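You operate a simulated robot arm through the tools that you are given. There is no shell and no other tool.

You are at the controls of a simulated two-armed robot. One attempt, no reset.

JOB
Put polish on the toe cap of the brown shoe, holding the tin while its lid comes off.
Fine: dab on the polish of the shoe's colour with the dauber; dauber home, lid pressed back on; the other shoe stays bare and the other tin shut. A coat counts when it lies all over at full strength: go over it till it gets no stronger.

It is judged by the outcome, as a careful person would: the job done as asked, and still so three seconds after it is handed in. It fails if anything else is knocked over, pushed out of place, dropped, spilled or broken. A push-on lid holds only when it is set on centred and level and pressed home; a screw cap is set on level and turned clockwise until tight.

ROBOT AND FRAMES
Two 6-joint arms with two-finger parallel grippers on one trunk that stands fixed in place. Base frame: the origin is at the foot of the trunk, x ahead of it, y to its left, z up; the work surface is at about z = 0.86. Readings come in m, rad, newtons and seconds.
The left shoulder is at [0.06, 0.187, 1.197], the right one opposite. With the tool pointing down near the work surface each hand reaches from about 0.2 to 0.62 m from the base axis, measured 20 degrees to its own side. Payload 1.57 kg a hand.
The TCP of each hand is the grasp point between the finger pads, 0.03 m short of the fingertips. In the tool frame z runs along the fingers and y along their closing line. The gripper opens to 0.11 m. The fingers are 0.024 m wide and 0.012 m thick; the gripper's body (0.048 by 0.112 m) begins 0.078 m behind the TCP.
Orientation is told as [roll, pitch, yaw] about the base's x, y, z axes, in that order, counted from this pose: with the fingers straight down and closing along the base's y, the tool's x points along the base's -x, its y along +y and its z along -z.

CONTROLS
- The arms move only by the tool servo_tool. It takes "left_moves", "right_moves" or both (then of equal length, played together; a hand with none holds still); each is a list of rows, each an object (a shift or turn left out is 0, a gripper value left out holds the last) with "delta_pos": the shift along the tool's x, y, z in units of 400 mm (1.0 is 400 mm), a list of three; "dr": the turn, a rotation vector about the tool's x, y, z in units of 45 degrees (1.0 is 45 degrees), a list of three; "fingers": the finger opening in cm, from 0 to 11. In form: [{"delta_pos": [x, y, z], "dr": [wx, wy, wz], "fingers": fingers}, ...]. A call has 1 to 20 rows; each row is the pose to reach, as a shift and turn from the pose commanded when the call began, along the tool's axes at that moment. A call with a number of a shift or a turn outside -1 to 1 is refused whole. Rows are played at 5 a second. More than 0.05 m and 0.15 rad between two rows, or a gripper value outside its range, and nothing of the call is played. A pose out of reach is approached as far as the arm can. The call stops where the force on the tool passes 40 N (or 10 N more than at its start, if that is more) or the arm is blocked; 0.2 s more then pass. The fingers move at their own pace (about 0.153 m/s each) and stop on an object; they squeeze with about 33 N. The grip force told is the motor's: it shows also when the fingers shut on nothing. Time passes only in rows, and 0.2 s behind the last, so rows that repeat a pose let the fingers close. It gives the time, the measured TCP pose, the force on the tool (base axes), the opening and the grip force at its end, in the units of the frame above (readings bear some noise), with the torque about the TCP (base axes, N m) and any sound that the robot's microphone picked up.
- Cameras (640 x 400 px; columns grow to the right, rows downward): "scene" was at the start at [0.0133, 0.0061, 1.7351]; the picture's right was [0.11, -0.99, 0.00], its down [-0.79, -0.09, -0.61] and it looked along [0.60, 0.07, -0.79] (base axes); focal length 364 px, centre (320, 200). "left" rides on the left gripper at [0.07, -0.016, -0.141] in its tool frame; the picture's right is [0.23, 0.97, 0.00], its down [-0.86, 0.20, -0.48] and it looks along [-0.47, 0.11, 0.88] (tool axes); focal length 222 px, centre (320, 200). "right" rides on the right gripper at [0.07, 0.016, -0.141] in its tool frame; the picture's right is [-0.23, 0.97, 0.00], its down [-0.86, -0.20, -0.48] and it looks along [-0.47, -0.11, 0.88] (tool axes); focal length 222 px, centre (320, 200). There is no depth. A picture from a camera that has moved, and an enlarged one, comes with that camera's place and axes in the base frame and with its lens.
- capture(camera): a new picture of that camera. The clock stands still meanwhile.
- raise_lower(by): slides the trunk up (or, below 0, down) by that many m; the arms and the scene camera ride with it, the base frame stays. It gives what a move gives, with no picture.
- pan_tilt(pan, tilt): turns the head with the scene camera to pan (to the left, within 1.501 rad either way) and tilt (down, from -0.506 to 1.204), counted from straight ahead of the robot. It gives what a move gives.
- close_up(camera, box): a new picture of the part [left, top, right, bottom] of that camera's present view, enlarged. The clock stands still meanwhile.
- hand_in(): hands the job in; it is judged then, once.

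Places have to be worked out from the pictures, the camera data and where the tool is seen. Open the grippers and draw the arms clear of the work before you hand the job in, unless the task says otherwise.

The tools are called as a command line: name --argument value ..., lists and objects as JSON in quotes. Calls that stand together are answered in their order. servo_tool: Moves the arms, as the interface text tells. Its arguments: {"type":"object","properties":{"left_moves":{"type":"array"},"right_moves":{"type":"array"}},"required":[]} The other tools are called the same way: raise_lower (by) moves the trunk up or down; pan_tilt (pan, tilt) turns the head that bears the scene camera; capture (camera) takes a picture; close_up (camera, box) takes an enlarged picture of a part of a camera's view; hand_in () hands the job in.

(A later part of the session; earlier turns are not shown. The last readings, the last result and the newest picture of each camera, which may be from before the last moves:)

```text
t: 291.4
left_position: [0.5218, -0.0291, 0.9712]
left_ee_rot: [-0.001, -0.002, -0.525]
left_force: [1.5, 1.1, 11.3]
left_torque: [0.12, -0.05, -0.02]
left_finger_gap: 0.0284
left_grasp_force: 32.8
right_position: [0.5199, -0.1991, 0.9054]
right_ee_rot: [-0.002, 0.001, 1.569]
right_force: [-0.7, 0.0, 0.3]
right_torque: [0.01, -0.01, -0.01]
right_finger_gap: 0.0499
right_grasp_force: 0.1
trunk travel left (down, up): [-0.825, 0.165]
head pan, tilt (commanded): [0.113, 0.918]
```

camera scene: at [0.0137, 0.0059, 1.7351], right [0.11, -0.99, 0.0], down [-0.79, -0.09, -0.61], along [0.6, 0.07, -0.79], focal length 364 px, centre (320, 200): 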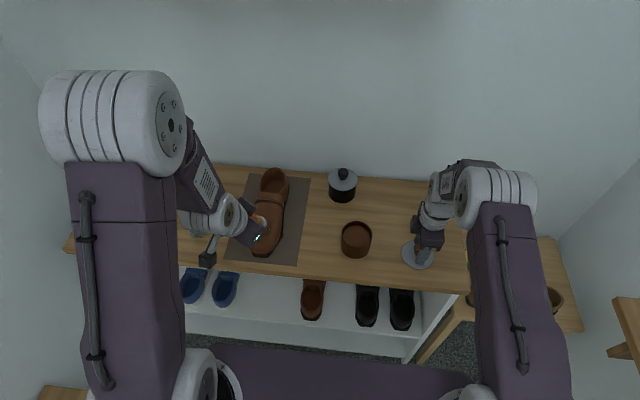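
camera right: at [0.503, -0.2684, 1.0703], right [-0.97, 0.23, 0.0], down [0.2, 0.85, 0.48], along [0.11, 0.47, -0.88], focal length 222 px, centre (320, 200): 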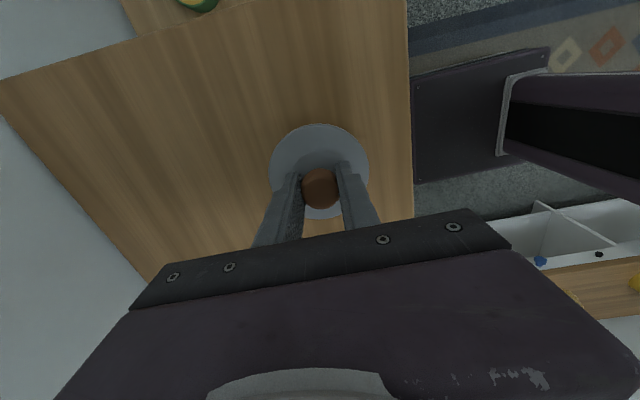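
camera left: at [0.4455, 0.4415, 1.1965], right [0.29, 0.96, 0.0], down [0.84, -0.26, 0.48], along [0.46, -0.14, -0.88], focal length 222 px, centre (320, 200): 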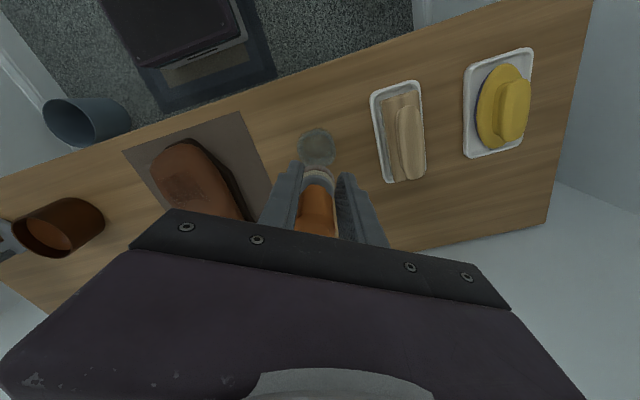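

Charged (11 N). Rear-right with a long hold, then rear-middle.

servo_tool --left_moves '[{"delta_pos": [0, 0, -0.05]}, {"delta_pos": [0, 0, -0.12]}, {"delta_pos": [0, 0, -0.1863]}, {"delta_pos": [0.0513, 0.1028, -0.1863]}, {"delta_pos": [0.1025, 0.2056, -0.1863], "dr": [-0.0222, -0.0385, 0]}, {"delta_pos": [0.1538, 0.3083, -0.1863], "dr": [-0.0444, -0.077, 0]}, {"delta_pos": [0.205, 0.4111, -0.1863], "dr": [-0.0667, -0.1155, 0]}, {"delta_pos": [0.2563, 0.5139, -0.1863], "dr": [-0.0889, -0.154, 0]}, {"delta_pos": [0.2563, 0.5139, -0.11], "dr": [-0.0889, -0.154, 0]}, {"delta_pos": [0.2563, 0.5139, -0.0563], "dr": [-0.0889, -0.154, 0]}, {"delta_pos": [0.2563, 0.5139, -0.025], "dr": [-0.0889, -0.154, 0]}, {"delta_pos": [0.2563, 0.5139, -0.025], "dr": [-0.0889, -0.154, 0]}, {"delta_pos": [0.2563, 0.5139, -0.025], "dr": [-0.0889, -0.154, 0]}, {"delta_pos": [0.2563, 0.5139, -0.025], "dr": [-0.0889, -0.154, 0]}, {"delta_pos": [0.2563, 0.5139, -0.025], "dr": [-0.0889, -0.154, 0]}, {"delta_pos": [0.2869, 0.5569, -0.0563], "dr": [-0.0889, -0.154, 0]}, {"delta_pos": [0.2869, 0.5569, -0.025], "dr": [-0.0889, -0.154, 0]}, {"delta_pos": [0.2869, 0.5569, -0.025], "dr": [-0.0889, -0.154, 0]}, {"delta_pos": [0.2869, 0.5569, -0.025], "dr": [-0.0889, -0.154, 0]}, {"delta_pos": [0.2869, 0.5569, -0.025], "dr": [-0.0889, -0.154, 0]}]'

```text
t: 295.6
left_position: [0.5298, 0.2205, 0.9818]
left_ee_rot: [0.072, -0.123, -0.526]
left_force: [-5.1, 2.7, 18.6]
left_torque: [0.34, -0.05, 0.09]
left_finger_gap: 0.0285
left_grasp_force: 32.6
right_position: [0.5172, -0.2007, 0.9064]
right_ee_rot: [-0.003, -0.001, 1.571]
right_force: [-0.5, -0.3, -0.6]
right_torque: [0.01, -0.01, -0.03]
right_finger_gap: 0.0502
right_grasp_force: 0.0
trunk travel left (down, up): [-0.825, 0.165]
head pan, tilt (commanded): [0.113, 0.918]
```

servo_tool --left_moves '[{"delta_pos": [0, 0, 0]}, {"delta_pos": [0, 0, 0]}, {"delta_pos": [-0.0036, 0.0021, -0.0297]}, {"delta_pos": [0.0282, 0.0473, -0.0304]}, {"delta_pos": [0.0318, 0.0452, -0.0007]}, {"delta_pos": [0.0318, 0.0452, -0.0007]}, {"delta_pos": [0.0318, 0.0452, -0.0007]}, {"delta_pos": [0.0318, 0.0452, -0.0007]}, {"delta_pos": [0.0318, 0.0452, -0.0007]}, {"delta_pos": [-0.0039, 0.0023, -0.0322]}, {"delta_pos": [-0.0342, -0.0409, -0.029]}, {"delta_pos": [-0.0306, -0.043, 0.0007]}, {"delta_pos": [-0.0306, -0.043, 0.0007]}, {"delta_pos": [-0.0306, -0.043, 0.0007]}, {"delta_pos": [-0.0306, -0.043, 0.0007]}, {"delta_pos": [-0.0306, -0.043, 0.0007]}]'

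servo_tool --left_moves '[{"delta_pos": [0, 0, -0.05]}, {"delta_pos": [0.05, 0.08, -0.1]}, {"delta_pos": [0.1, 0.17, -0.12]}, {"delta_pos": [0.17, 0.27, -0.12]}, {"delta_pos": [0.2, 0.33, -0.12]}, {"delta_pos": [0.2, 0.33, -0.12]}]'

close_up --camera "scene" --box '[252, 212, 284, 242]'

close_up --camera "scene" --box '[246, 205, 294, 255]'

close_up --camera "left" --box '[176, 90, 300, 210]'

```text
t: 299.0
left_position: [0.5335, 0.1993, 0.9826]
left_ee_rot: [0.073, -0.125, -0.529]
left_force: [-0.7, -2.1, 21.7]
left_torque: [0.09, -0.38, 0.0]
left_finger_gap: 0.0282
left_grasp_force: 33.0
right_position: [0.5172, -0.2002, 0.9059]
right_ee_rot: [-0.002, -0.002, 1.572]
right_force: [-0.1, 0.1, -0.3]
right_torque: [0.01, 0.01, 0.01]
right_finger_gap: 0.05
right_grasp_force: 0.1
trunk travel left (down, up): [-0.825, 0.165]
head pan, tilt (commanded): [0.113, 0.918]
```

```text
t: 300.4
left_position: [0.5248, 0.3532, 1.0275]
left_ee_rot: [0.071, -0.12, -0.529]
left_force: [-0.6, -0.1, 0.4]
left_torque: [0.02, -0.02, 0.01]
left_finger_gap: 0.0286
left_grasp_force: 33.0
right_position: [0.5202, -0.2005, 0.9048]
right_ee_rot: [-0.001, 0.0, 1.571]
right_force: [0.4, -0.1, -0.2]
right_torque: [0.04, -0.02, -0.01]
right_finger_gap: 0.0499
right_grasp_force: 0.1
trunk travel left (down, up): [-0.825, 0.165]
head pan, tilt (commanded): [0.113, 0.918]
```

```text
13.33 times, centred on (268, 227) of scene
camera zoom: at [0.0139, 0.0054, 1.7351], right [0.11, -0.99, 0.0], down [-0.79, -0.09, -0.61], along [0.6, 0.07, -0.79], focal length 4860 px, centre (1013, -160)
```

zoom: 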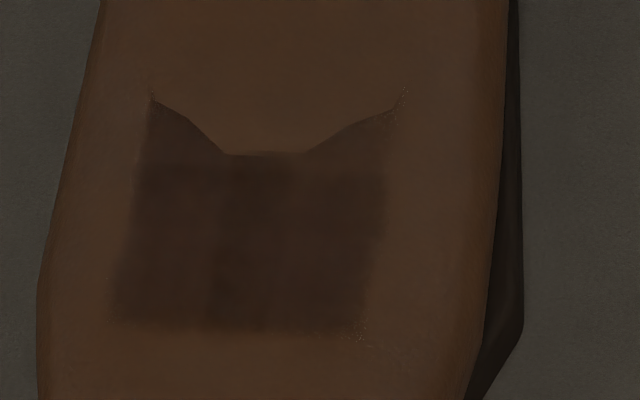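

```text
8.00 times, centred on (270, 230) of scene
camera zoom: at [0.0139, 0.0054, 1.7351], right [0.11, -0.99, 0.0], down [-0.79, -0.09, -0.61], along [0.6, 0.07, -0.79], focal length 2916 px, centre (720, -40)
```

zoom: 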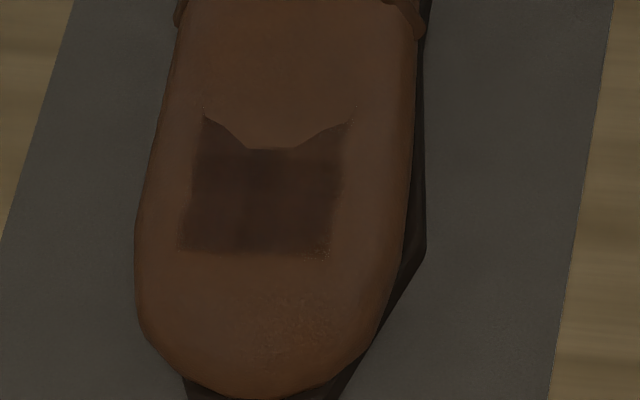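

```text
3.33 times, centred on (238, 150) of left
camera zoom: at [0.4374, 0.3746, 1.1587], right [0.29, 0.96, 0.04], down [0.77, -0.26, 0.59], along [0.57, -0.14, -0.81], focal length 740 px, centre (593, 367)
```

zoom: 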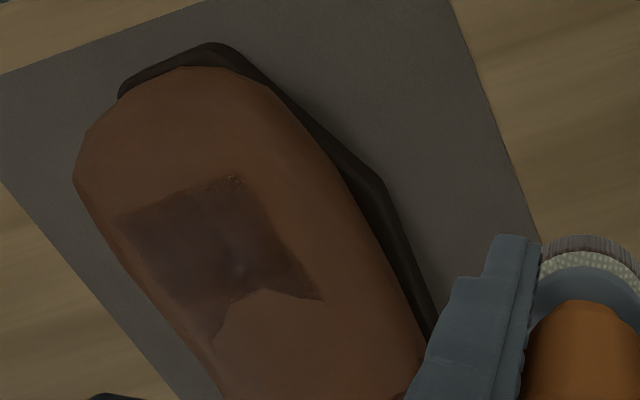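

The square is now uniformly dark and even glossy. To confirm it gets no stronger, I recharge and do another complete pass.

servo_tool --left_moves '[{"delta_pos": [-0.0598, -0.1032, -0.0074], "dr": [0.0296, 0.0513, 0]}, {"delta_pos": [-0.1195, -0.2063, -0.0148], "dr": [0.0593, 0.1027, 0]}, {"delta_pos": [-0.1793, -0.3095, -0.0222], "dr": [0.0889, 0.154, 0]}, {"delta_pos": [-0.239, -0.4127, -0.0296], "dr": [0.0889, 0.154, 0]}, {"delta_pos": [-0.2988, -0.5158, -0.037], "dr": [0.0889, 0.154, 0]}, {"delta_pos": [-0.3585, -0.619, -0.0444], "dr": [0.0889, 0.154, 0]}, {"delta_pos": [-0.4183, -0.7221, -0.0518], "dr": [0.0889, 0.154, 0]}, {"delta_pos": [-0.478, -0.8253, -0.0592], "dr": [0.0889, 0.154, 0]}, {"delta_pos": [-0.478, -0.8253, -0.0592], "dr": [0.0889, 0.154, 0]}, {"delta_pos": [-0.4686, -0.8307, 0.0176], "dr": [0.0889, 0.154, 0]}, {"delta_pos": [-0.4596, -0.836, 0.0919], "dr": [0.0889, 0.154, 0]}, {"delta_pos": [-0.4554, -0.8384, 0.1265], "dr": [0.0889, 0.154, 0]}, {"delta_pos": [-0.4534, -0.8395, 0.1426], "dr": [0.0889, 0.154, 0]}, {"delta_pos": [-0.4534, -0.8395, 0.1426], "dr": [0.0889, 0.154, 0]}, {"delta_pos": [-0.4534, -0.8395, 0.1426], "dr": [0.0889, 0.154, 0]}]'

```text
t: 303.6
left_position: [0.5212, -0.0259, 0.9714]
left_ee_rot: [-0.001, -0.004, -0.522]
left_force: [1.1, 1.4, 14.4]
left_torque: [0.06, -0.07, -0.01]
left_finger_gap: 0.0284
left_grasp_force: 33.2
right_position: [0.519, -0.1995, 0.9053]
right_ee_rot: [-0.003, -0.001, 1.571]
right_force: [-0.8, 0.3, 0.5]
right_torque: [0.01, 0.0, 0.01]
right_finger_gap: 0.0498
right_grasp_force: 0.1
trunk travel left (down, up): [-0.825, 0.165]
head pan, tilt (commanded): [0.113, 0.918]
```

servo_tool --left_moves '[{"delta_pos": [0, 0, -0.05]}, {"delta_pos": [0, 0, -0.12]}, {"delta_pos": [0, 0, -0.1888]}, {"delta_pos": [0.0706, 0.0922, -0.1888]}, {"delta_pos": [0.1412, 0.1844, -0.1888], "dr": [-0.0222, -0.0385, 0]}, {"delta_pos": [0.2117, 0.2767, -0.1888], "dr": [-0.0444, -0.077, 0]}, {"delta_pos": [0.2823, 0.3689, -0.1888], "dr": [-0.0667, -0.1155, 0]}, {"delta_pos": [0.3529, 0.4611, -0.1888], "dr": [-0.0889, -0.154, 0]}, {"delta_pos": [0.3529, 0.4611, -0.11], "dr": [-0.0889, -0.154, 0]}, {"delta_pos": [0.3529, 0.4611, -0.0413], "dr": [-0.0889, -0.154, 0]}, {"delta_pos": [0.3529, 0.4611, -0.0113], "dr": [-0.0889, -0.154, 0]}, {"delta_pos": [0.3529, 0.4611, -0.0113], "dr": [-0.0889, -0.154, 0]}, {"delta_pos": [0.3529, 0.4611, -0.0113], "dr": [-0.0889, -0.154, 0]}, {"delta_pos": [0.3779, 0.5044, -0.0413], "dr": [-0.0889, -0.154, 0]}, {"delta_pos": [0.3779, 0.5044, -0.0113], "dr": [-0.0889, -0.154, 0]}, {"delta_pos": [0.3779, 0.5044, -0.0113], "dr": [-0.0889, -0.154, 0]}, {"delta_pos": [0.4025, 0.5421, -0.0413], "dr": [-0.0889, -0.154, 0]}, {"delta_pos": [0.4025, 0.5421, -0.01], "dr": [-0.0889, -0.154, 0]}, {"delta_pos": [0.4025, 0.5421, -0.01], "dr": [-0.0889, -0.154, 0]}, {"delta_pos": [0.4025, 0.5421, -0.01], "dr": [-0.0889, -0.154, 0]}]'

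```text
t: 307.8
left_position: [0.49, 0.2409, 0.9778]
left_ee_rot: [0.075, -0.124, -0.529]
left_force: [-1.2, 2.2, 26.8]
left_torque: [0.26, -0.34, 0.09]
left_finger_gap: 0.0281
left_grasp_force: 32.9
right_position: [0.5179, -0.1997, 0.9072]
right_ee_rot: [-0.004, 0.0, 1.57]
right_force: [-0.1, 0.2, 0.2]
right_torque: [0.02, 0.0, -0.03]
right_finger_gap: 0.0498
right_grasp_force: 0.1
trunk travel left (down, up): [-0.825, 0.165]
head pan, tilt (commanded): [0.113, 0.918]
```

Firm contact. I complete the pass over the middle and rear rows.

servo_tool --left_moves '[{"delta_pos": [-0.0036, 0.0021, -0.0297]}, {"delta_pos": [-0.0506, 0.0292, -0.0297]}, {"delta_pos": [-0.0474, 0.0274, -0.0037]}, {"delta_pos": [-0.0474, 0.0274, -0.0037]}, {"delta_pos": [-0.0744, -0.0119, -0.0297]}, {"delta_pos": [-0.0712, -0.0138, -0.0037]}, {"delta_pos": [-0.0712, -0.0138, -0.0037]}, {"delta_pos": [-0.0994, -0.0552, -0.0297]}, {"delta_pos": [-0.0962, -0.0571, -0.0037]}, {"delta_pos": [-0.0962, -0.0571, -0.0037]}, {"delta_pos": [-0.1472, -0.0276, -0.027]}, {"delta_pos": [-0.1441, -0.0294, -0.0022]}, {"delta_pos": [-0.1441, -0.0294, -0.0022]}, {"delta_pos": [-0.12, 0.0144, -0.0273]}, {"delta_pos": [-0.117, 0.0127, -0.0025]}, {"delta_pos": [-0.117, 0.0127, -0.0025]}, {"delta_pos": [-0.0929, 0.0565, -0.0277]}, {"delta_pos": [-0.0898, 0.0548, -0.0029]}, {"delta_pos": [-0.0898, 0.0548, -0.0029]}]'

servo_tool --left_moves '[{"delta_pos": [0, 0, -0.05]}, {"delta_pos": [0.05, 0.08, -0.1]}, {"delta_pos": [0.1, 0.17, -0.12]}, {"delta_pos": [0.16, 0.25, -0.12]}, {"delta_pos": [0.16, 0.25, -0.12]}]'

close_up --camera "scene" --box '[252, 212, 284, 242]'

close_up --camera "scene" --box '[246, 205, 294, 255]'

close_up --camera "left" --box '[176, 90, 300, 210]'

```text
t: 311.8
left_position: [0.5314, 0.2415, 0.9826]
left_ee_rot: [0.071, -0.123, -0.527]
left_force: [-1.0, 2.7, 13.5]
left_torque: [0.21, -0.17, 0.09]
left_finger_gap: 0.028
left_grasp_force: 32.9
right_position: [0.5182, -0.2002, 0.9055]
right_ee_rot: [-0.001, 0.0, 1.571]
right_force: [0.0, 0.3, 0.3]
right_torque: [0.05, 0.02, -0.01]
right_finger_gap: 0.0501
right_grasp_force: 0.0
trunk travel left (down, up): [-0.825, 0.165]
head pan, tilt (commanded): [0.113, 0.918]
```

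```text
t: 313.0
left_position: [0.5212, 0.3609, 1.0265]
left_ee_rot: [0.069, -0.12, -0.528]
left_force: [-0.8, 0.1, -0.4]
left_torque: [0.03, 0.02, 0.0]
left_finger_gap: 0.0281
left_grasp_force: 33.2
right_position: [0.5202, -0.2, 0.9032]
right_ee_rot: [0.0, 0.001, 1.572]
right_force: [0.4, -1.0, -0.1]
right_torque: [0.02, -0.01, 0.01]
right_finger_gap: 0.0498
right_grasp_force: 0.0
trunk travel left (down, up): [-0.825, 0.165]
head pan, tilt (commanded): [0.113, 0.918]
```

```text
13.33 times, centred on (268, 227) of scene
camera zoom: at [0.0128, 0.0054, 1.7351], right [0.11, -0.99, 0.0], down [-0.79, -0.09, -0.61], along [0.6, 0.07, -0.79], focal length 4860 px, centre (1013, -160)
```

zoom: 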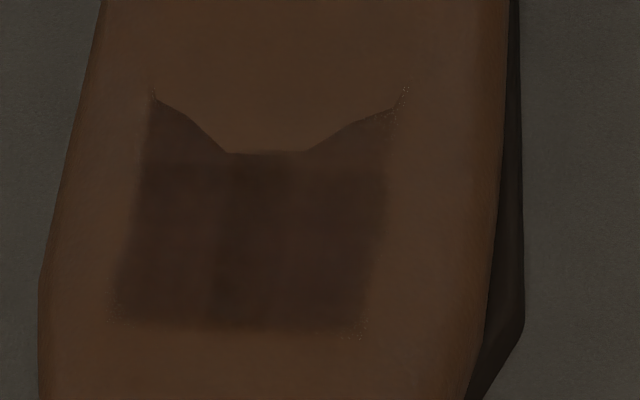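

```text
8.00 times, centred on (270, 230) of scene
camera zoom: at [0.0128, 0.0054, 1.7351], right [0.11, -0.99, 0.0], down [-0.79, -0.09, -0.61], along [0.6, 0.07, -0.79], focal length 2916 px, centre (720, -40)
```

zoom: 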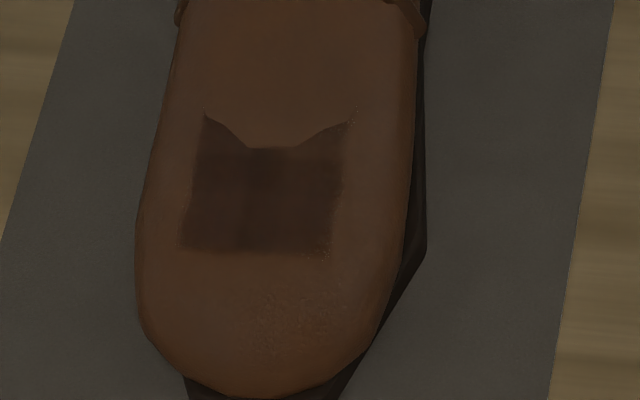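

```text
3.33 times, centred on (238, 150) of left
camera zoom: at [0.4323, 0.3827, 1.1571], right [0.29, 0.96, 0.04], down [0.77, -0.26, 0.59], along [0.58, -0.14, -0.81], focal length 740 px, centre (593, 367)
```

zoom: 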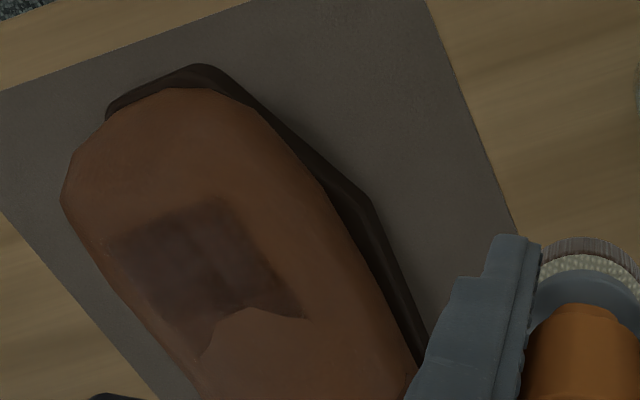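

Little change on the main area now; the rear edge looks very slightly lighter, so I do one more fresh-charge pass along the rear row.

servo_tool --left_moves '[{"delta_pos": [-0.062, -0.1047, -0.0076], "dr": [0.0296, 0.0513, 0]}, {"delta_pos": [-0.1239, -0.2094, -0.0151], "dr": [0.0593, 0.1027, 0]}, {"delta_pos": [-0.1859, -0.314, -0.0227], "dr": [0.0889, 0.154, 0]}, {"delta_pos": [-0.2478, -0.4187, -0.0302], "dr": [0.0889, 0.154, 0]}, {"delta_pos": [-0.3098, -0.5234, -0.0378], "dr": [0.0889, 0.154, 0]}, {"delta_pos": [-0.3717, -0.6281, -0.0453], "dr": [0.0889, 0.154, 0]}, {"delta_pos": [-0.4337, -0.7327, -0.0529], "dr": [0.0889, 0.154, 0]}, {"delta_pos": [-0.4956, -0.8374, -0.0604], "dr": [0.0889, 0.154, 0]}, {"delta_pos": [-0.4956, -0.8374, -0.0604], "dr": [0.0889, 0.154, 0]}, {"delta_pos": [-0.4863, -0.8428, 0.0164], "dr": [0.0889, 0.154, 0]}, {"delta_pos": [-0.4772, -0.848, 0.0906], "dr": [0.0889, 0.154, 0]}, {"delta_pos": [-0.473, -0.8504, 0.1253], "dr": [0.0889, 0.154, 0]}, {"delta_pos": [-0.4709, -0.8516, 0.1426], "dr": [0.0889, 0.154, 0]}, {"delta_pos": [-0.4709, -0.8516, 0.1426], "dr": [0.0889, 0.154, 0]}, {"delta_pos": [-0.4709, -0.8516, 0.1426], "dr": [0.0889, 0.154, 0]}]'

```text
t: 316.2
left_position: [0.5228, -0.0281, 0.9715]
left_ee_rot: [-0.001, -0.004, -0.524]
left_force: [2.4, 1.6, 12.3]
left_torque: [0.08, -0.09, 0.0]
left_finger_gap: 0.0281
left_grasp_force: 33.4
right_position: [0.5194, -0.1991, 0.9066]
right_ee_rot: [0.0, 0.0, 1.571]
right_force: [1.2, 0.0, -0.4]
right_torque: [-0.03, -0.03, -0.01]
right_finger_gap: 0.0499
right_grasp_force: 0.1
trunk travel left (down, up): [-0.825, 0.165]
head pan, tilt (commanded): [0.113, 0.918]
```

servo_tool --left_moves '[{"delta_pos": [0, 0, -0.05]}, {"delta_pos": [0, 0, -0.12]}, {"delta_pos": [0, 0, -0.19]}, {"delta_pos": [0.0524, 0.1027, -0.19]}, {"delta_pos": [0.1048, 0.2054, -0.19], "dr": [-0.0222, -0.0385, 0]}, {"delta_pos": [0.1571, 0.3082, -0.19], "dr": [-0.0444, -0.077, 0]}, {"delta_pos": [0.2095, 0.4109, -0.19], "dr": [-0.0667, -0.1155, 0]}, {"delta_pos": [0.2619, 0.5136, -0.19], "dr": [-0.0889, -0.154, 0]}, {"delta_pos": [0.2619, 0.5136, -0.11], "dr": [-0.0889, -0.154, 0]}, {"delta_pos": [0.2619, 0.5136, -0.0575], "dr": [-0.0889, -0.154, 0]}, {"delta_pos": [0.2619, 0.5136, -0.027], "dr": [-0.0889, -0.154, 0]}, {"delta_pos": [0.2619, 0.5136, -0.027], "dr": [-0.0889, -0.154, 0]}, {"delta_pos": [0.2619, 0.5136, -0.027], "dr": [-0.0889, -0.154, 0]}, {"delta_pos": [0.2619, 0.5136, -0.027], "dr": [-0.0889, -0.154, 0]}, {"delta_pos": [0.2619, 0.5136, -0.027], "dr": [-0.0889, -0.154, 0]}, {"delta_pos": [0.2912, 0.5544, -0.0575], "dr": [-0.0889, -0.154, 0]}, {"delta_pos": [0.2912, 0.5544, -0.027], "dr": [-0.0889, -0.154, 0]}, {"delta_pos": [0.2912, 0.5544, -0.027], "dr": [-0.0889, -0.154, 0]}, {"delta_pos": [0.2912, 0.5544, -0.027], "dr": [-0.0889, -0.154, 0]}, {"delta_pos": [0.2912, 0.5544, -0.027], "dr": [-0.0889, -0.154, 0]}]'

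servo_tool --left_moves '[{"delta_pos": [-0.0036, 0.0021, -0.0297]}, {"delta_pos": [0.0261, 0.044, -0.0302]}, {"delta_pos": [0.0294, 0.0421, -0.0004]}, {"delta_pos": [0.0294, 0.0421, -0.0004]}, {"delta_pos": [0.0294, 0.0421, -0.0004]}, {"delta_pos": [0.0294, 0.0421, -0.0004]}, {"delta_pos": [0.0294, 0.0421, -0.0004]}, {"delta_pos": [0.0294, 0.0421, -0.05]}, {"delta_pos": [0.06, 0.1, -0.1]}, {"delta_pos": [0.11, 0.19, -0.12]}, {"delta_pos": [0.17, 0.27, -0.12]}, {"delta_pos": [0.17, 0.27, -0.12]}]'

close_up --camera "scene" --box '[252, 212, 284, 242]'

close_up --camera "scene" --box '[246, 205, 294, 255]'

close_up --camera "left" --box '[176, 90, 300, 210]'

```text
t: 320.4
left_position: [0.5296, 0.2206, 0.9825]
left_ee_rot: [0.072, -0.124, -0.527]
left_force: [-3.0, 3.5, 19.7]
left_torque: [0.29, -0.14, 0.06]
left_finger_gap: 0.0284
left_grasp_force: 33.0
right_position: [0.5182, -0.1987, 0.9068]
right_ee_rot: [-0.004, 0.0, 1.57]
right_force: [-0.4, 0.1, -0.5]
right_torque: [0.02, 0.01, -0.02]
right_finger_gap: 0.0499
right_grasp_force: 0.1
trunk travel left (down, up): [-0.825, 0.165]
head pan, tilt (commanded): [0.113, 0.918]
```

```text
t: 323.0
left_position: [0.5192, 0.3496, 1.0269]
left_ee_rot: [0.07, -0.12, -0.529]
left_force: [-0.3, -0.1, -0.1]
left_torque: [0.02, 0.02, 0.02]
left_finger_gap: 0.0284
left_grasp_force: 32.8
right_position: [0.5198, -0.2008, 0.904]
right_ee_rot: [-0.001, -0.001, 1.57]
right_force: [-0.2, -0.1, 0.3]
right_torque: [0.03, 0.0, 0.02]
right_finger_gap: 0.0497
right_grasp_force: 0.0
trunk travel left (down, up): [-0.825, 0.165]
head pan, tilt (commanded): [0.113, 0.918]
```

```text
13.33 times, centred on (268, 227) of scene
camera zoom: at [0.0127, 0.0051, 1.7351], right [0.11, -0.99, 0.0], down [-0.79, -0.09, -0.61], along [0.6, 0.07, -0.79], focal length 4860 px, centre (1013, -160)
```

zoom: 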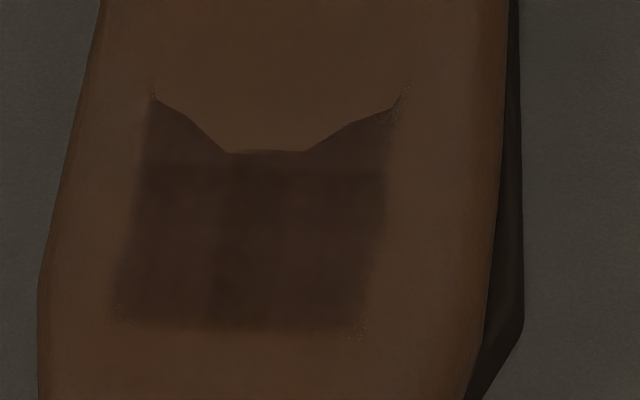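

```text
8.00 times, centred on (270, 230) of scene
camera zoom: at [0.0127, 0.0051, 1.7351], right [0.11, -0.99, 0.0], down [-0.79, -0.09, -0.61], along [0.6, 0.07, -0.79], focal length 2916 px, centre (720, -40)
```

zoom: 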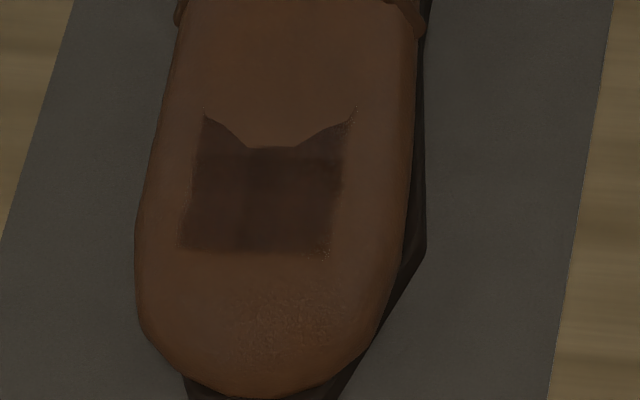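

```text
3.33 times, centred on (238, 150) of left
camera zoom: at [0.4316, 0.371, 1.1579], right [0.29, 0.96, 0.04], down [0.77, -0.26, 0.59], along [0.58, -0.14, -0.81], focal length 740 px, centre (593, 367)
```

zoom: 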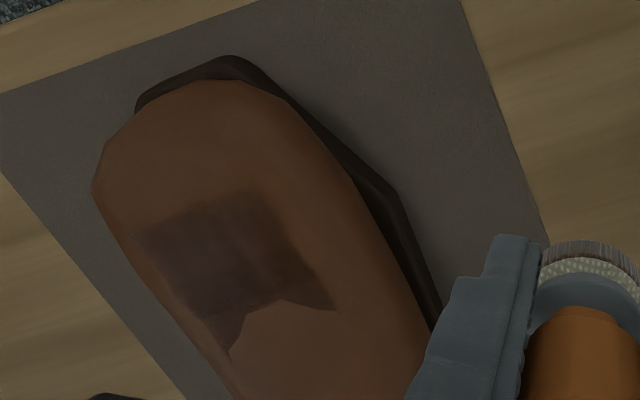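

Now even to the rear corners. I do one more fresh pass over the outer cells to be sure the coat is at full strength everywhere.

servo_tool --left_moves '[{"delta_pos": [-0.0607, -0.1013, -0.0073], "dr": [0.0296, 0.0513, 0]}, {"delta_pos": [-0.1214, -0.2026, -0.0147], "dr": [0.0593, 0.1027, 0]}, {"delta_pos": [-0.1821, -0.3039, -0.022], "dr": [0.0889, 0.154, 0]}, {"delta_pos": [-0.2428, -0.4053, -0.0294], "dr": [0.0889, 0.154, 0]}, {"delta_pos": [-0.3035, -0.5066, -0.0367], "dr": [0.0889, 0.154, 0]}, {"delta_pos": [-0.3642, -0.6079, -0.044], "dr": [0.0889, 0.154, 0]}, {"delta_pos": [-0.4249, -0.7092, -0.0514], "dr": [0.0889, 0.154, 0]}, {"delta_pos": [-0.4856, -0.8105, -0.0587], "dr": [0.0889, 0.154, 0]}, {"delta_pos": [-0.4856, -0.8105, -0.0587], "dr": [0.0889, 0.154, 0]}, {"delta_pos": [-0.4763, -0.8159, 0.0181], "dr": [0.0889, 0.154, 0]}, {"delta_pos": [-0.4673, -0.8211, 0.0923], "dr": [0.0889, 0.154, 0]}, {"delta_pos": [-0.4631, -0.8235, 0.127], "dr": [0.0889, 0.154, 0]}, {"delta_pos": [-0.4609, -0.8248, 0.1443], "dr": [0.0889, 0.154, 0]}, {"delta_pos": [-0.4609, -0.8248, 0.1443], "dr": [0.0889, 0.154, 0]}, {"delta_pos": [-0.4609, -0.8248, 0.1443], "dr": [0.0889, 0.154, 0]}]'

```text
t: 326.2
left_position: [0.5235, -0.0275, 0.971]
left_ee_rot: [-0.001, -0.003, -0.523]
left_force: [1.3, 1.9, 13.9]
left_torque: [0.05, -0.06, 0.01]
left_finger_gap: 0.0285
left_grasp_force: 33.5
right_position: [0.518, -0.1982, 0.9054]
right_ee_rot: [-0.001, 0.0, 1.571]
right_force: [-0.6, 0.6, -0.2]
right_torque: [0.0, 0.0, -0.01]
right_finger_gap: 0.0502
right_grasp_force: 0.0
trunk travel left (down, up): [-0.825, 0.165]
head pan, tilt (commanded): [0.113, 0.918]
```

servo_tool --left_moves '[{"delta_pos": [0, 0, -0.05]}, {"delta_pos": [0, 0, -0.12]}, {"delta_pos": [0, 0, -0.19]}, {"delta_pos": [0.0702, 0.0907, -0.19]}, {"delta_pos": [0.1405, 0.1813, -0.19], "dr": [-0.0222, -0.0385, 0]}, {"delta_pos": [0.2107, 0.272, -0.19], "dr": [-0.0444, -0.077, 0]}, {"delta_pos": [0.281, 0.3626, -0.19], "dr": [-0.0667, -0.1155, 0]}, {"delta_pos": [0.3512, 0.4533, -0.19], "dr": [-0.0889, -0.154, 0]}, {"delta_pos": [0.3512, 0.4533, -0.11], "dr": [-0.0889, -0.154, 0]}, {"delta_pos": [0.3512, 0.4533, -0.045], "dr": [-0.0889, -0.154, 0]}, {"delta_pos": [0.3512, 0.4533, -0.013], "dr": [-0.0889, -0.154, 0]}, {"delta_pos": [0.3512, 0.4533, -0.013], "dr": [-0.0889, -0.154, 0]}, {"delta_pos": [0.3512, 0.4533, -0.013], "dr": [-0.0889, -0.154, 0]}, {"delta_pos": [0.3512, 0.4533, -0.013], "dr": [-0.0889, -0.154, 0]}, {"delta_pos": [0.3795, 0.4998, -0.05], "dr": [-0.0889, -0.154, 0]}, {"delta_pos": [0.4078, 0.5463, -0.045], "dr": [-0.0889, -0.154, 0]}, {"delta_pos": [0.4078, 0.5463, -0.013], "dr": [-0.0889, -0.154, 0]}, {"delta_pos": [0.4078, 0.5463, -0.013], "dr": [-0.0889, -0.154, 0]}, {"delta_pos": [0.4078, 0.5463, -0.013], "dr": [-0.0889, -0.154, 0]}, {"delta_pos": [0.4078, 0.5463, -0.013], "dr": [-0.0889, -0.154, 0]}]'

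```text
t: 330.4
left_position: [0.4895, 0.2431, 0.9764]
left_ee_rot: [0.074, -0.122, -0.529]
left_force: [-2.5, 3.5, 17.8]
left_torque: [0.36, -0.24, 0.08]
left_finger_gap: 0.0283
left_grasp_force: 32.8
right_position: [0.5192, -0.2001, 0.9067]
right_ee_rot: [-0.002, 0.001, 1.57]
right_force: [0.4, -1.4, -0.5]
right_torque: [-0.03, -0.03, 0.04]
right_finger_gap: 0.05
right_grasp_force: 0.1
trunk travel left (down, up): [-0.825, 0.165]
head pan, tilt (commanded): [0.113, 0.918]
```

servo_tool --left_moves '[{"delta_pos": [-0.0036, 0.0021, -0.0297]}, {"delta_pos": [-0.0503, 0.029, -0.0272]}, {"delta_pos": [-0.047, 0.0271, 0.0001]}, {"delta_pos": [-0.047, 0.0271, 0.0001]}, {"delta_pos": [-0.047, 0.0271, 0.0001]}, {"delta_pos": [-0.0926, 0.0534, -0.0241]}, {"delta_pos": [-0.0896, 0.0517, 0.0007]}, {"delta_pos": [-0.0896, 0.0517, 0.0007]}, {"delta_pos": [-0.0896, 0.0517, 0.0007]}, {"delta_pos": [-0.1248, 0.0086, -0.0271]}, {"delta_pos": [-0.1542, -0.038, -0.0243]}, {"delta_pos": [-0.1511, -0.0398, 0.0005]}, {"delta_pos": [-0.1511, -0.0398, 0.0005]}, {"delta_pos": [-0.1511, -0.0398, 0.0005]}, {"delta_pos": [-0.1096, -0.0637, -0.0265]}, {"delta_pos": [-0.1064, -0.0656, -0.0005]}, {"delta_pos": [-0.1064, -0.0656, -0.0005]}, {"delta_pos": [-0.1064, -0.0656, -0.0005]}]'

servo_tool --left_moves '[{"delta_pos": [0, 0, -0.05]}, {"delta_pos": [0.05, 0.08, -0.1]}, {"delta_pos": [0.1, 0.17, -0.12]}, {"delta_pos": [0.17, 0.27, -0.12]}, {"delta_pos": [0.21, 0.35, -0.12]}, {"delta_pos": [0.21, 0.35, -0.12]}]'

close_up --camera "scene" --box '[252, 212, 284, 242]'

close_up --camera "scene" --box '[246, 205, 294, 255]'

close_up --camera "left" --box '[176, 90, 300, 210]'

```text
t: 334.2
left_position: [0.5138, 0.1991, 0.9795]
left_ee_rot: [0.072, -0.124, -0.527]
left_force: [-1.4, 3.4, 16.1]
left_torque: [0.3, -0.24, 0.12]
left_finger_gap: 0.0285
left_grasp_force: 33.2
right_position: [0.5181, -0.2006, 0.9053]
right_ee_rot: [-0.002, -0.001, 1.57]
right_force: [0.4, -0.1, 0.1]
right_torque: [-0.02, -0.04, 0.03]
right_finger_gap: 0.0502
right_grasp_force: 0.2
trunk travel left (down, up): [-0.825, 0.165]
head pan, tilt (commanded): [0.113, 0.918]
```

```text
t: 335.6
left_position: [0.5051, 0.3635, 1.0252]
left_ee_rot: [0.07, -0.118, -0.528]
left_force: [0.3, -0.2, -0.3]
left_torque: [0.0, 0.03, 0.01]
left_finger_gap: 0.0284
left_grasp_force: 32.7
right_position: [0.5193, -0.2006, 0.9046]
right_ee_rot: [0.0, -0.001, 1.57]
right_force: [0.7, -0.4, -0.2]
right_torque: [0.02, -0.03, -0.03]
right_finger_gap: 0.0499
right_grasp_force: 0.0
trunk travel left (down, up): [-0.825, 0.165]
head pan, tilt (commanded): [0.113, 0.918]
```

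```text
13.33 times, centred on (268, 227) of scene
camera zoom: at [0.0138, 0.0052, 1.7351], right [0.11, -0.99, 0.0], down [-0.79, -0.09, -0.61], along [0.6, 0.07, -0.79], focal length 4860 px, centre (1013, -160)
```

zoom: 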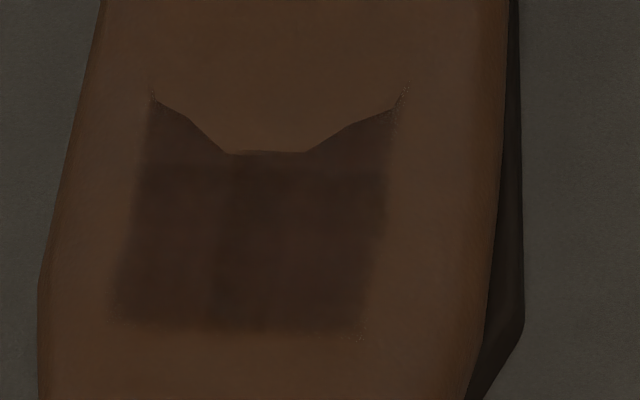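

```text
8.00 times, centred on (270, 230) of scene
camera zoom: at [0.0138, 0.0052, 1.7351], right [0.11, -0.99, 0.0], down [-0.79, -0.09, -0.61], along [0.6, 0.07, -0.79], focal length 2916 px, centre (720, -40)
```

zoom: 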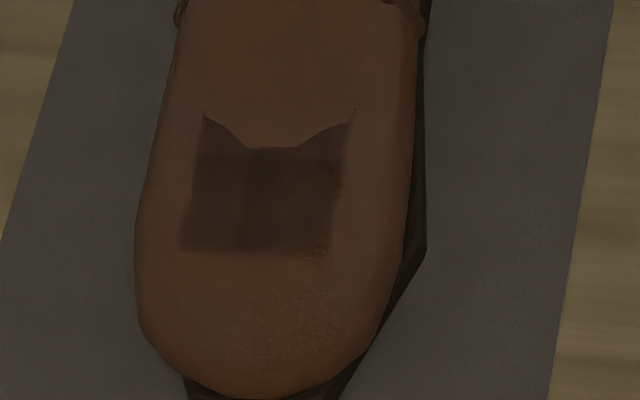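

```text
3.33 times, centred on (238, 150) of left
camera zoom: at [0.4178, 0.3844, 1.1554], right [0.29, 0.96, 0.04], down [0.77, -0.26, 0.59], along [0.57, -0.14, -0.81], focal length 740 px, centre (593, 367)
```

zoom: 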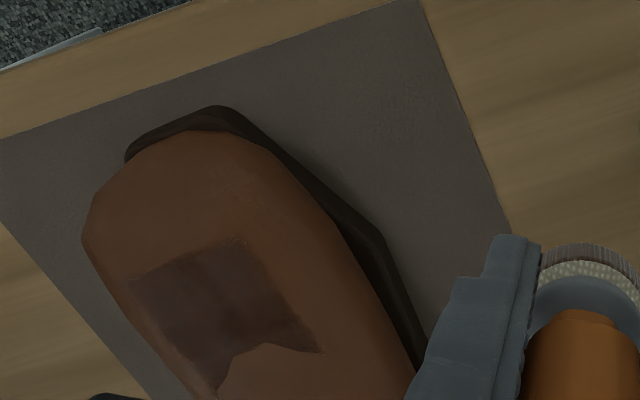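

No visible change any more: the coat is even. Since part of the zone's rear may lie hidden under the ridge's shading, I take one last charge for a line further back to be safe.

servo_tool --left_moves '[{"delta_pos": [-0.0667, -0.1029, -0.0073], "dr": [0.0296, 0.0513, 0]}, {"delta_pos": [-0.1335, -0.2057, -0.0145], "dr": [0.0593, 0.1027, 0]}, {"delta_pos": [-0.2002, -0.3086, -0.0218], "dr": [0.0889, 0.154, 0]}, {"delta_pos": [-0.2669, -0.4114, -0.029], "dr": [0.0889, 0.154, 0]}, {"delta_pos": [-0.3336, -0.5143, -0.0363], "dr": [0.0889, 0.154, 0]}, {"delta_pos": [-0.4004, -0.6171, -0.0435], "dr": [0.0889, 0.154, 0]}, {"delta_pos": [-0.4671, -0.72, -0.0508], "dr": [0.0889, 0.154, 0]}, {"delta_pos": [-0.5338, -0.8228, -0.058], "dr": [0.0889, 0.154, 0]}, {"delta_pos": [-0.5338, -0.8228, -0.058], "dr": [0.0889, 0.154, 0]}, {"delta_pos": [-0.5244, -0.8282, 0.0187], "dr": [0.0889, 0.154, 0]}, {"delta_pos": [-0.5154, -0.8334, 0.093], "dr": [0.0889, 0.154, 0]}, {"delta_pos": [-0.5111, -0.8359, 0.1277], "dr": [0.0889, 0.154, 0]}, {"delta_pos": [-0.509, -0.8371, 0.145], "dr": [0.0889, 0.154, 0]}, {"delta_pos": [-0.509, -0.8371, 0.145], "dr": [0.0889, 0.154, 0]}, {"delta_pos": [-0.509, -0.8371, 0.145], "dr": [0.0889, 0.154, 0]}]'

```text
t: 338.8
left_position: [0.522, -0.0303, 0.9705]
left_ee_rot: [0.002, -0.005, -0.523]
left_force: [1.6, 1.4, 17.4]
left_torque: [0.08, -0.16, 0.03]
left_finger_gap: 0.0282
left_grasp_force: 32.1
right_position: [0.5178, -0.2003, 0.9063]
right_ee_rot: [-0.002, 0.001, 1.572]
right_force: [-0.3, -0.3, -0.2]
right_torque: [0.01, -0.02, 0.02]
right_finger_gap: 0.05
right_grasp_force: 0.0
trunk travel left (down, up): [-0.825, 0.165]
head pan, tilt (commanded): [0.113, 0.918]
```

servo_tool --left_moves '[{"delta_pos": [0, 0, -0.05]}, {"delta_pos": [0, 0, -0.12]}, {"delta_pos": [0, 0, -0.2]}, {"delta_pos": [0.0468, 0.106, -0.2]}, {"delta_pos": [0.0935, 0.212, -0.2], "dr": [-0.0222, -0.0385, 0]}, {"delta_pos": [0.1403, 0.3179, -0.2], "dr": [-0.0444, -0.077, 0]}, {"delta_pos": [0.187, 0.4239, -0.2], "dr": [-0.0667, -0.1155, 0]}, {"delta_pos": [0.2338, 0.5299, -0.2], "dr": [-0.0889, -0.154, 0]}, {"delta_pos": [0.2338, 0.5299, -0.12], "dr": [-0.0889, -0.154, 0]}, {"delta_pos": [0.2338, 0.5299, -0.0625], "dr": [-0.0889, -0.154, 0]}, {"delta_pos": [0.2338, 0.5299, -0.0313], "dr": [-0.0889, -0.154, 0]}, {"delta_pos": [0.2338, 0.5299, -0.0313], "dr": [-0.0889, -0.154, 0]}, {"delta_pos": [0.2338, 0.5299, -0.0313], "dr": [-0.0889, -0.154, 0]}, {"delta_pos": [0.2338, 0.5299, -0.0313], "dr": [-0.0889, -0.154, 0]}, {"delta_pos": [0.2588, 0.5732, -0.0625], "dr": [-0.0889, -0.154, 0]}, {"delta_pos": [0.2588, 0.5732, -0.0313], "dr": [-0.0889, -0.154, 0]}, {"delta_pos": [0.2588, 0.5732, -0.0313], "dr": [-0.0889, -0.154, 0]}, {"delta_pos": [0.2588, 0.5732, -0.0313], "dr": [-0.0889, -0.154, 0]}, {"delta_pos": [0.2588, 0.5732, -0.0313], "dr": [-0.0889, -0.154, 0]}]'

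servo_tool --left_moves '[{"delta_pos": [-0.0036, 0.0021, -0.0297]}, {"delta_pos": [0.0245, 0.0473, -0.0297]}, {"delta_pos": [0.0278, 0.0455, 0]}, {"delta_pos": [0.0278, 0.0455, 0]}, {"delta_pos": [0.0278, 0.0455, 0]}, {"delta_pos": [0.0278, 0.0455, 0]}, {"delta_pos": [0.0278, 0.0455, -0.05]}, {"delta_pos": [0.06, 0.1, -0.1]}, {"delta_pos": [0.11, 0.19, -0.12]}, {"delta_pos": [0.17, 0.27, -0.12]}, {"delta_pos": [0.17, 0.27, -0.12]}]'

close_up --camera "scene" --box '[252, 212, 284, 242]'

close_up --camera "scene" --box '[208, 160, 320, 270]'

close_up --camera "left" --box '[176, 90, 300, 210]'

```text
t: 342.8
left_position: [0.5444, 0.2205, 0.9846]
left_ee_rot: [0.073, -0.124, -0.528]
left_force: [-2.4, 2.8, 23.4]
left_torque: [0.26, -0.32, 0.08]
left_finger_gap: 0.0282
left_grasp_force: 32.7
right_position: [0.5187, -0.2007, 0.9061]
right_ee_rot: [-0.002, 0.0, 1.572]
right_force: [0.0, 0.0, -0.3]
right_torque: [0.0, -0.02, 0.03]
right_finger_gap: 0.05
right_grasp_force: 0.1
trunk travel left (down, up): [-0.825, 0.165]
head pan, tilt (commanded): [0.113, 0.918]
```

```text
t: 345.2
left_position: [0.5351, 0.3457, 1.0279]
left_ee_rot: [0.07, -0.121, -0.531]
left_force: [0.0, -0.1, -1.0]
left_torque: [0.01, 0.02, 0.02]
left_finger_gap: 0.0285
left_grasp_force: 32.8
right_position: [0.5197, -0.2004, 0.9046]
right_ee_rot: [0.002, 0.0, 1.571]
right_force: [-0.4, 0.0, 0.2]
right_torque: [-0.01, 0.0, 0.01]
right_finger_gap: 0.0498
right_grasp_force: 0.1
trunk travel left (down, up): [-0.825, 0.165]
head pan, tilt (commanded): [0.113, 0.918]
```

```text
13.33 times, centred on (268, 227) of scene
camera zoom: at [0.0125, 0.005, 1.7351], right [0.11, -0.99, 0.0], down [-0.79, -0.09, -0.61], along [0.6, 0.07, -0.79], focal length 4860 px, centre (1013, -160)
```

zoom: 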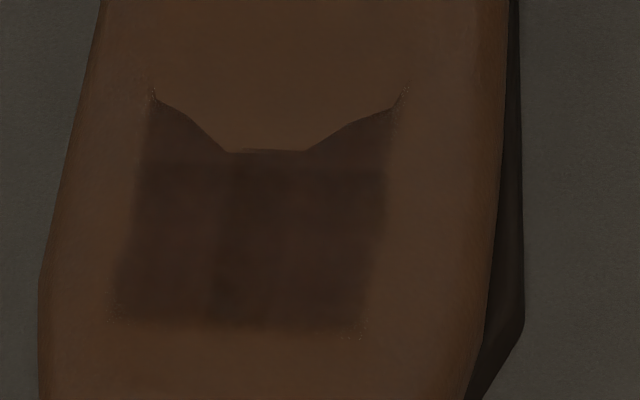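

```text
3.64 times, centred on (264, 215) of scene
camera zoom: at [0.0125, 0.005, 1.7351], right [0.11, -0.99, 0.0], down [-0.79, -0.09, -0.61], along [0.6, 0.07, -0.79], focal length 1326 px, centre (524, 146)
```

zoom: 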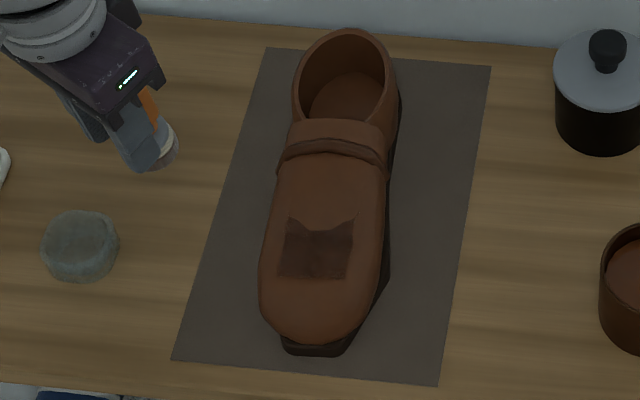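

```text
3.33 times, centred on (238, 150) of left
camera zoom: at [0.447, 0.3682, 1.1589], right [0.29, 0.96, 0.04], down [0.77, -0.26, 0.59], along [0.58, -0.14, -0.81], focal length 740 px, centre (593, 367)
```

zoom: 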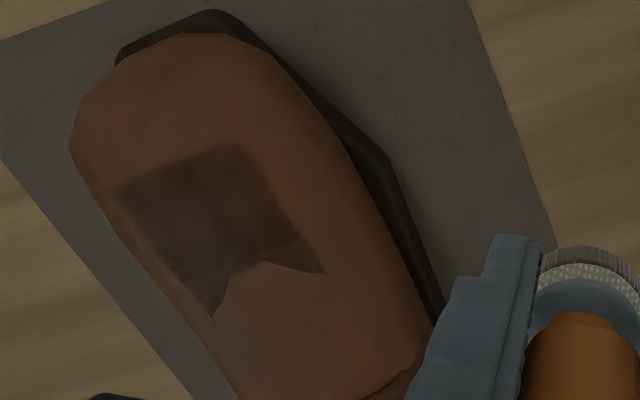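

The coat is even and dark right into the corners, with nothing changing further back. Time to put the dauber home: I level it and move over the cup at the position where I last gripped it.

servo_tool --left_moves '[{"delta_pos": [0.0355, 0.0414, 0.0053], "dr": [0.0296, 0.0513, 0]}, {"delta_pos": [0.0711, 0.0827, 0.0106], "dr": [0.0593, 0.1027, 0]}, {"delta_pos": [0.1066, 0.1241, 0.0159], "dr": [0.0889, 0.154, 0]}, {"delta_pos": [0.1066, 0.1241, 0.0159], "dr": [0.0889, 0.154, 0]}]'

close_up --camera "scene" --box '[150, 160, 262, 250]'

close_up --camera "left" --box '[240, 80, 400, 220]'

```text
t: 346.2
left_position: [0.5258, 0.4116, 1.0212]
left_ee_rot: [0.001, 0.002, -0.524]
left_force: [-0.1, -0.8, -0.7]
left_torque: [0.02, 0.03, 0.03]
left_finger_gap: 0.0281
left_grasp_force: 33.0
right_position: [0.5196, -0.1991, 0.9051]
right_ee_rot: [-0.003, 0.001, 1.572]
right_force: [0.0, -0.1, 0.1]
right_torque: [0.0, -0.03, 0.01]
right_finger_gap: 0.05
right_grasp_force: 0.0
trunk travel left (down, up): [-0.825, 0.165]
head pan, tilt (commanded): [0.113, 0.918]
```

```text
4.44 times, centred on (206, 205) of scene
camera zoom: at [0.0134, 0.0061, 1.7351], right [0.11, -0.99, 0.0], down [-0.79, -0.09, -0.61], along [0.6, 0.07, -0.79], focal length 1620 px, centre (827, 178)
```

zoom: 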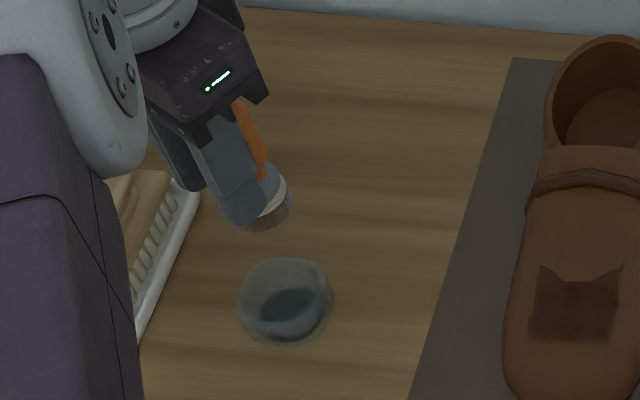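

```text
2.86 times, centred on (320, 150) of left
camera zoom: at [0.4558, 0.4337, 1.1626], right [0.29, 0.96, 0.0], down [0.84, -0.26, 0.48], along [0.46, -0.14, -0.88], focal length 635 px, centre (320, 343)
```

zoom: 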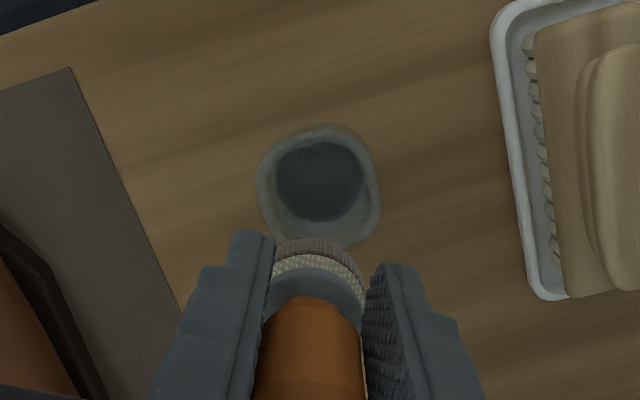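

The bristles have drifted about 7 mm in the grip relative to when I took it. By the same camera measure as the last successful insertion, I shift 7 mm back and lower to just above the cup.

servo_tool --left_moves '[{"delta_pos": [0.0177, -0.0044, 0.02]}, {"delta_pos": [0.0177, -0.0044, 0.09]}, {"delta_pos": [0.0177, -0.0044, 0.15]}, {"delta_pos": [0.0177, -0.0044, 0.165]}, {"delta_pos": [0.0177, -0.0044, 0.165]}]'

close_up --camera "scene" --box '[166, 190, 246, 250]'

close_up --camera "left" --box '[260, 100, 380, 220]'

```text
t: 347.4
left_position: [0.5186, 0.4145, 0.9552]
left_ee_rot: [-0.001, 0.0, -0.523]
left_force: [0.1, -0.8, -0.7]
left_torque: [0.01, 0.02, 0.01]
left_finger_gap: 0.0285
left_grasp_force: 33.2
right_position: [0.5201, -0.2002, 0.9044]
right_ee_rot: [0.0, 0.0, 1.572]
right_force: [0.3, 0.0, 0.4]
right_torque: [-0.01, -0.02, -0.02]
right_finger_gap: 0.0499
right_grasp_force: 0.1
trunk travel left (down, up): [-0.825, 0.165]
head pan, tilt (commanded): [0.113, 0.918]
```

```text
6.67 times, centred on (206, 220) of scene
camera zoom: at [0.0135, 0.0062, 1.7351], right [0.11, -0.99, 0.0], down [-0.79, -0.09, -0.61], along [0.6, 0.07, -0.79], focal length 2430 px, centre (1080, 67)
```

zoom: 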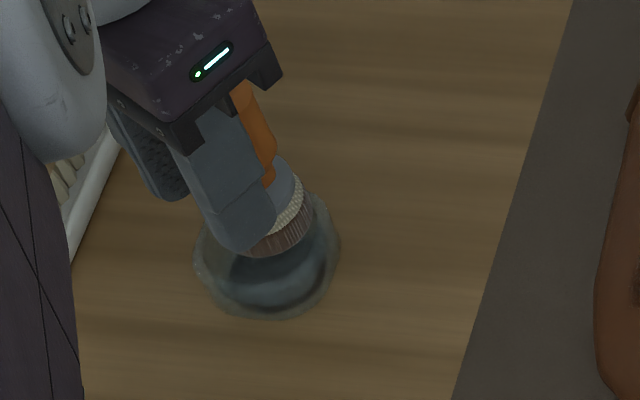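

```text
3.33 times, centred on (320, 160) of left
camera zoom: at [0.4487, 0.4354, 1.0959], right [0.29, 0.96, 0.0], down [0.84, -0.25, 0.48], along [0.46, -0.14, -0.88], focal length 740 px, centre (320, 333)
```

zoom: 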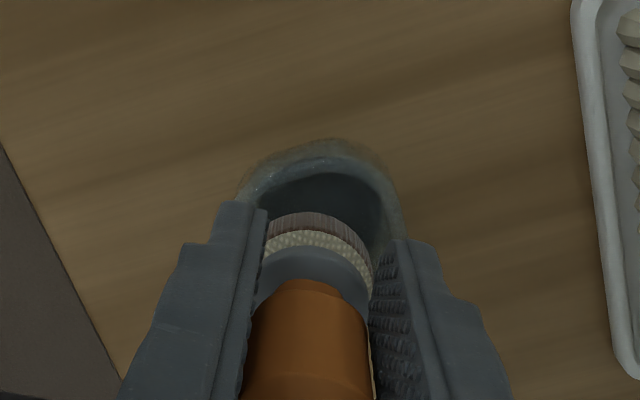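

Compared with the earlier successful insertion, the bristles are about 4 mm too near the front rim. I shift 4 mm forward and lower into the cup in steps.

servo_tool --left_moves '[{"delta_pos": [-0.0087, 0.005, 0]}, {"delta_pos": [-0.0087, 0.005, 0.0125]}, {"delta_pos": [-0.0087, 0.005, 0.025]}, {"delta_pos": [-0.0087, 0.005, 0.03]}]'

close_up --camera "scene" --box '[166, 190, 246, 250]'

```text
t: 348.4
left_position: [0.5212, 0.4129, 0.9486]
left_ee_rot: [0.012, -0.006, -0.525]
left_force: [3.5, 4.3, 40.5]
left_torque: [-0.74, -0.77, 0.15]
left_finger_gap: 0.0282
left_grasp_force: 33.2
right_position: [0.5163, -0.2018, 0.9066]
right_ee_rot: [-0.003, 0.0, 1.57]
right_force: [-0.6, -0.3, -0.8]
right_torque: [-0.01, 0.03, 0.03]
right_finger_gap: 0.0498
right_grasp_force: 0.0
trunk travel left (down, up): [-0.825, 0.165]
head pan, tilt (commanded): [0.113, 0.918]
```

```text
6.67 times, centred on (206, 220) of scene
camera zoom: at [0.0068, 0.0019, 1.7358], right [0.11, -0.99, 0.0], down [-0.79, -0.09, -0.61], along [0.61, 0.07, -0.79], focal length 2430 px, centre (1080, 67)
```

zoom: 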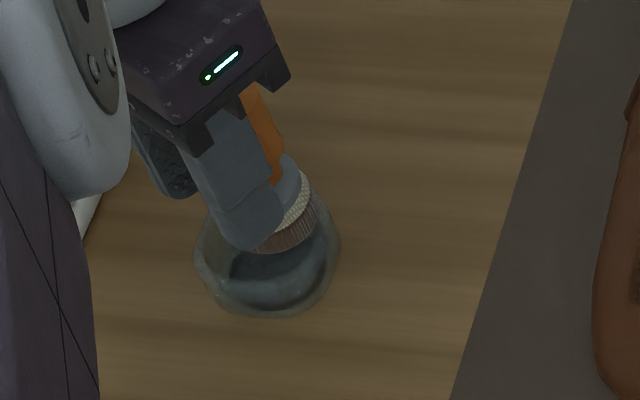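

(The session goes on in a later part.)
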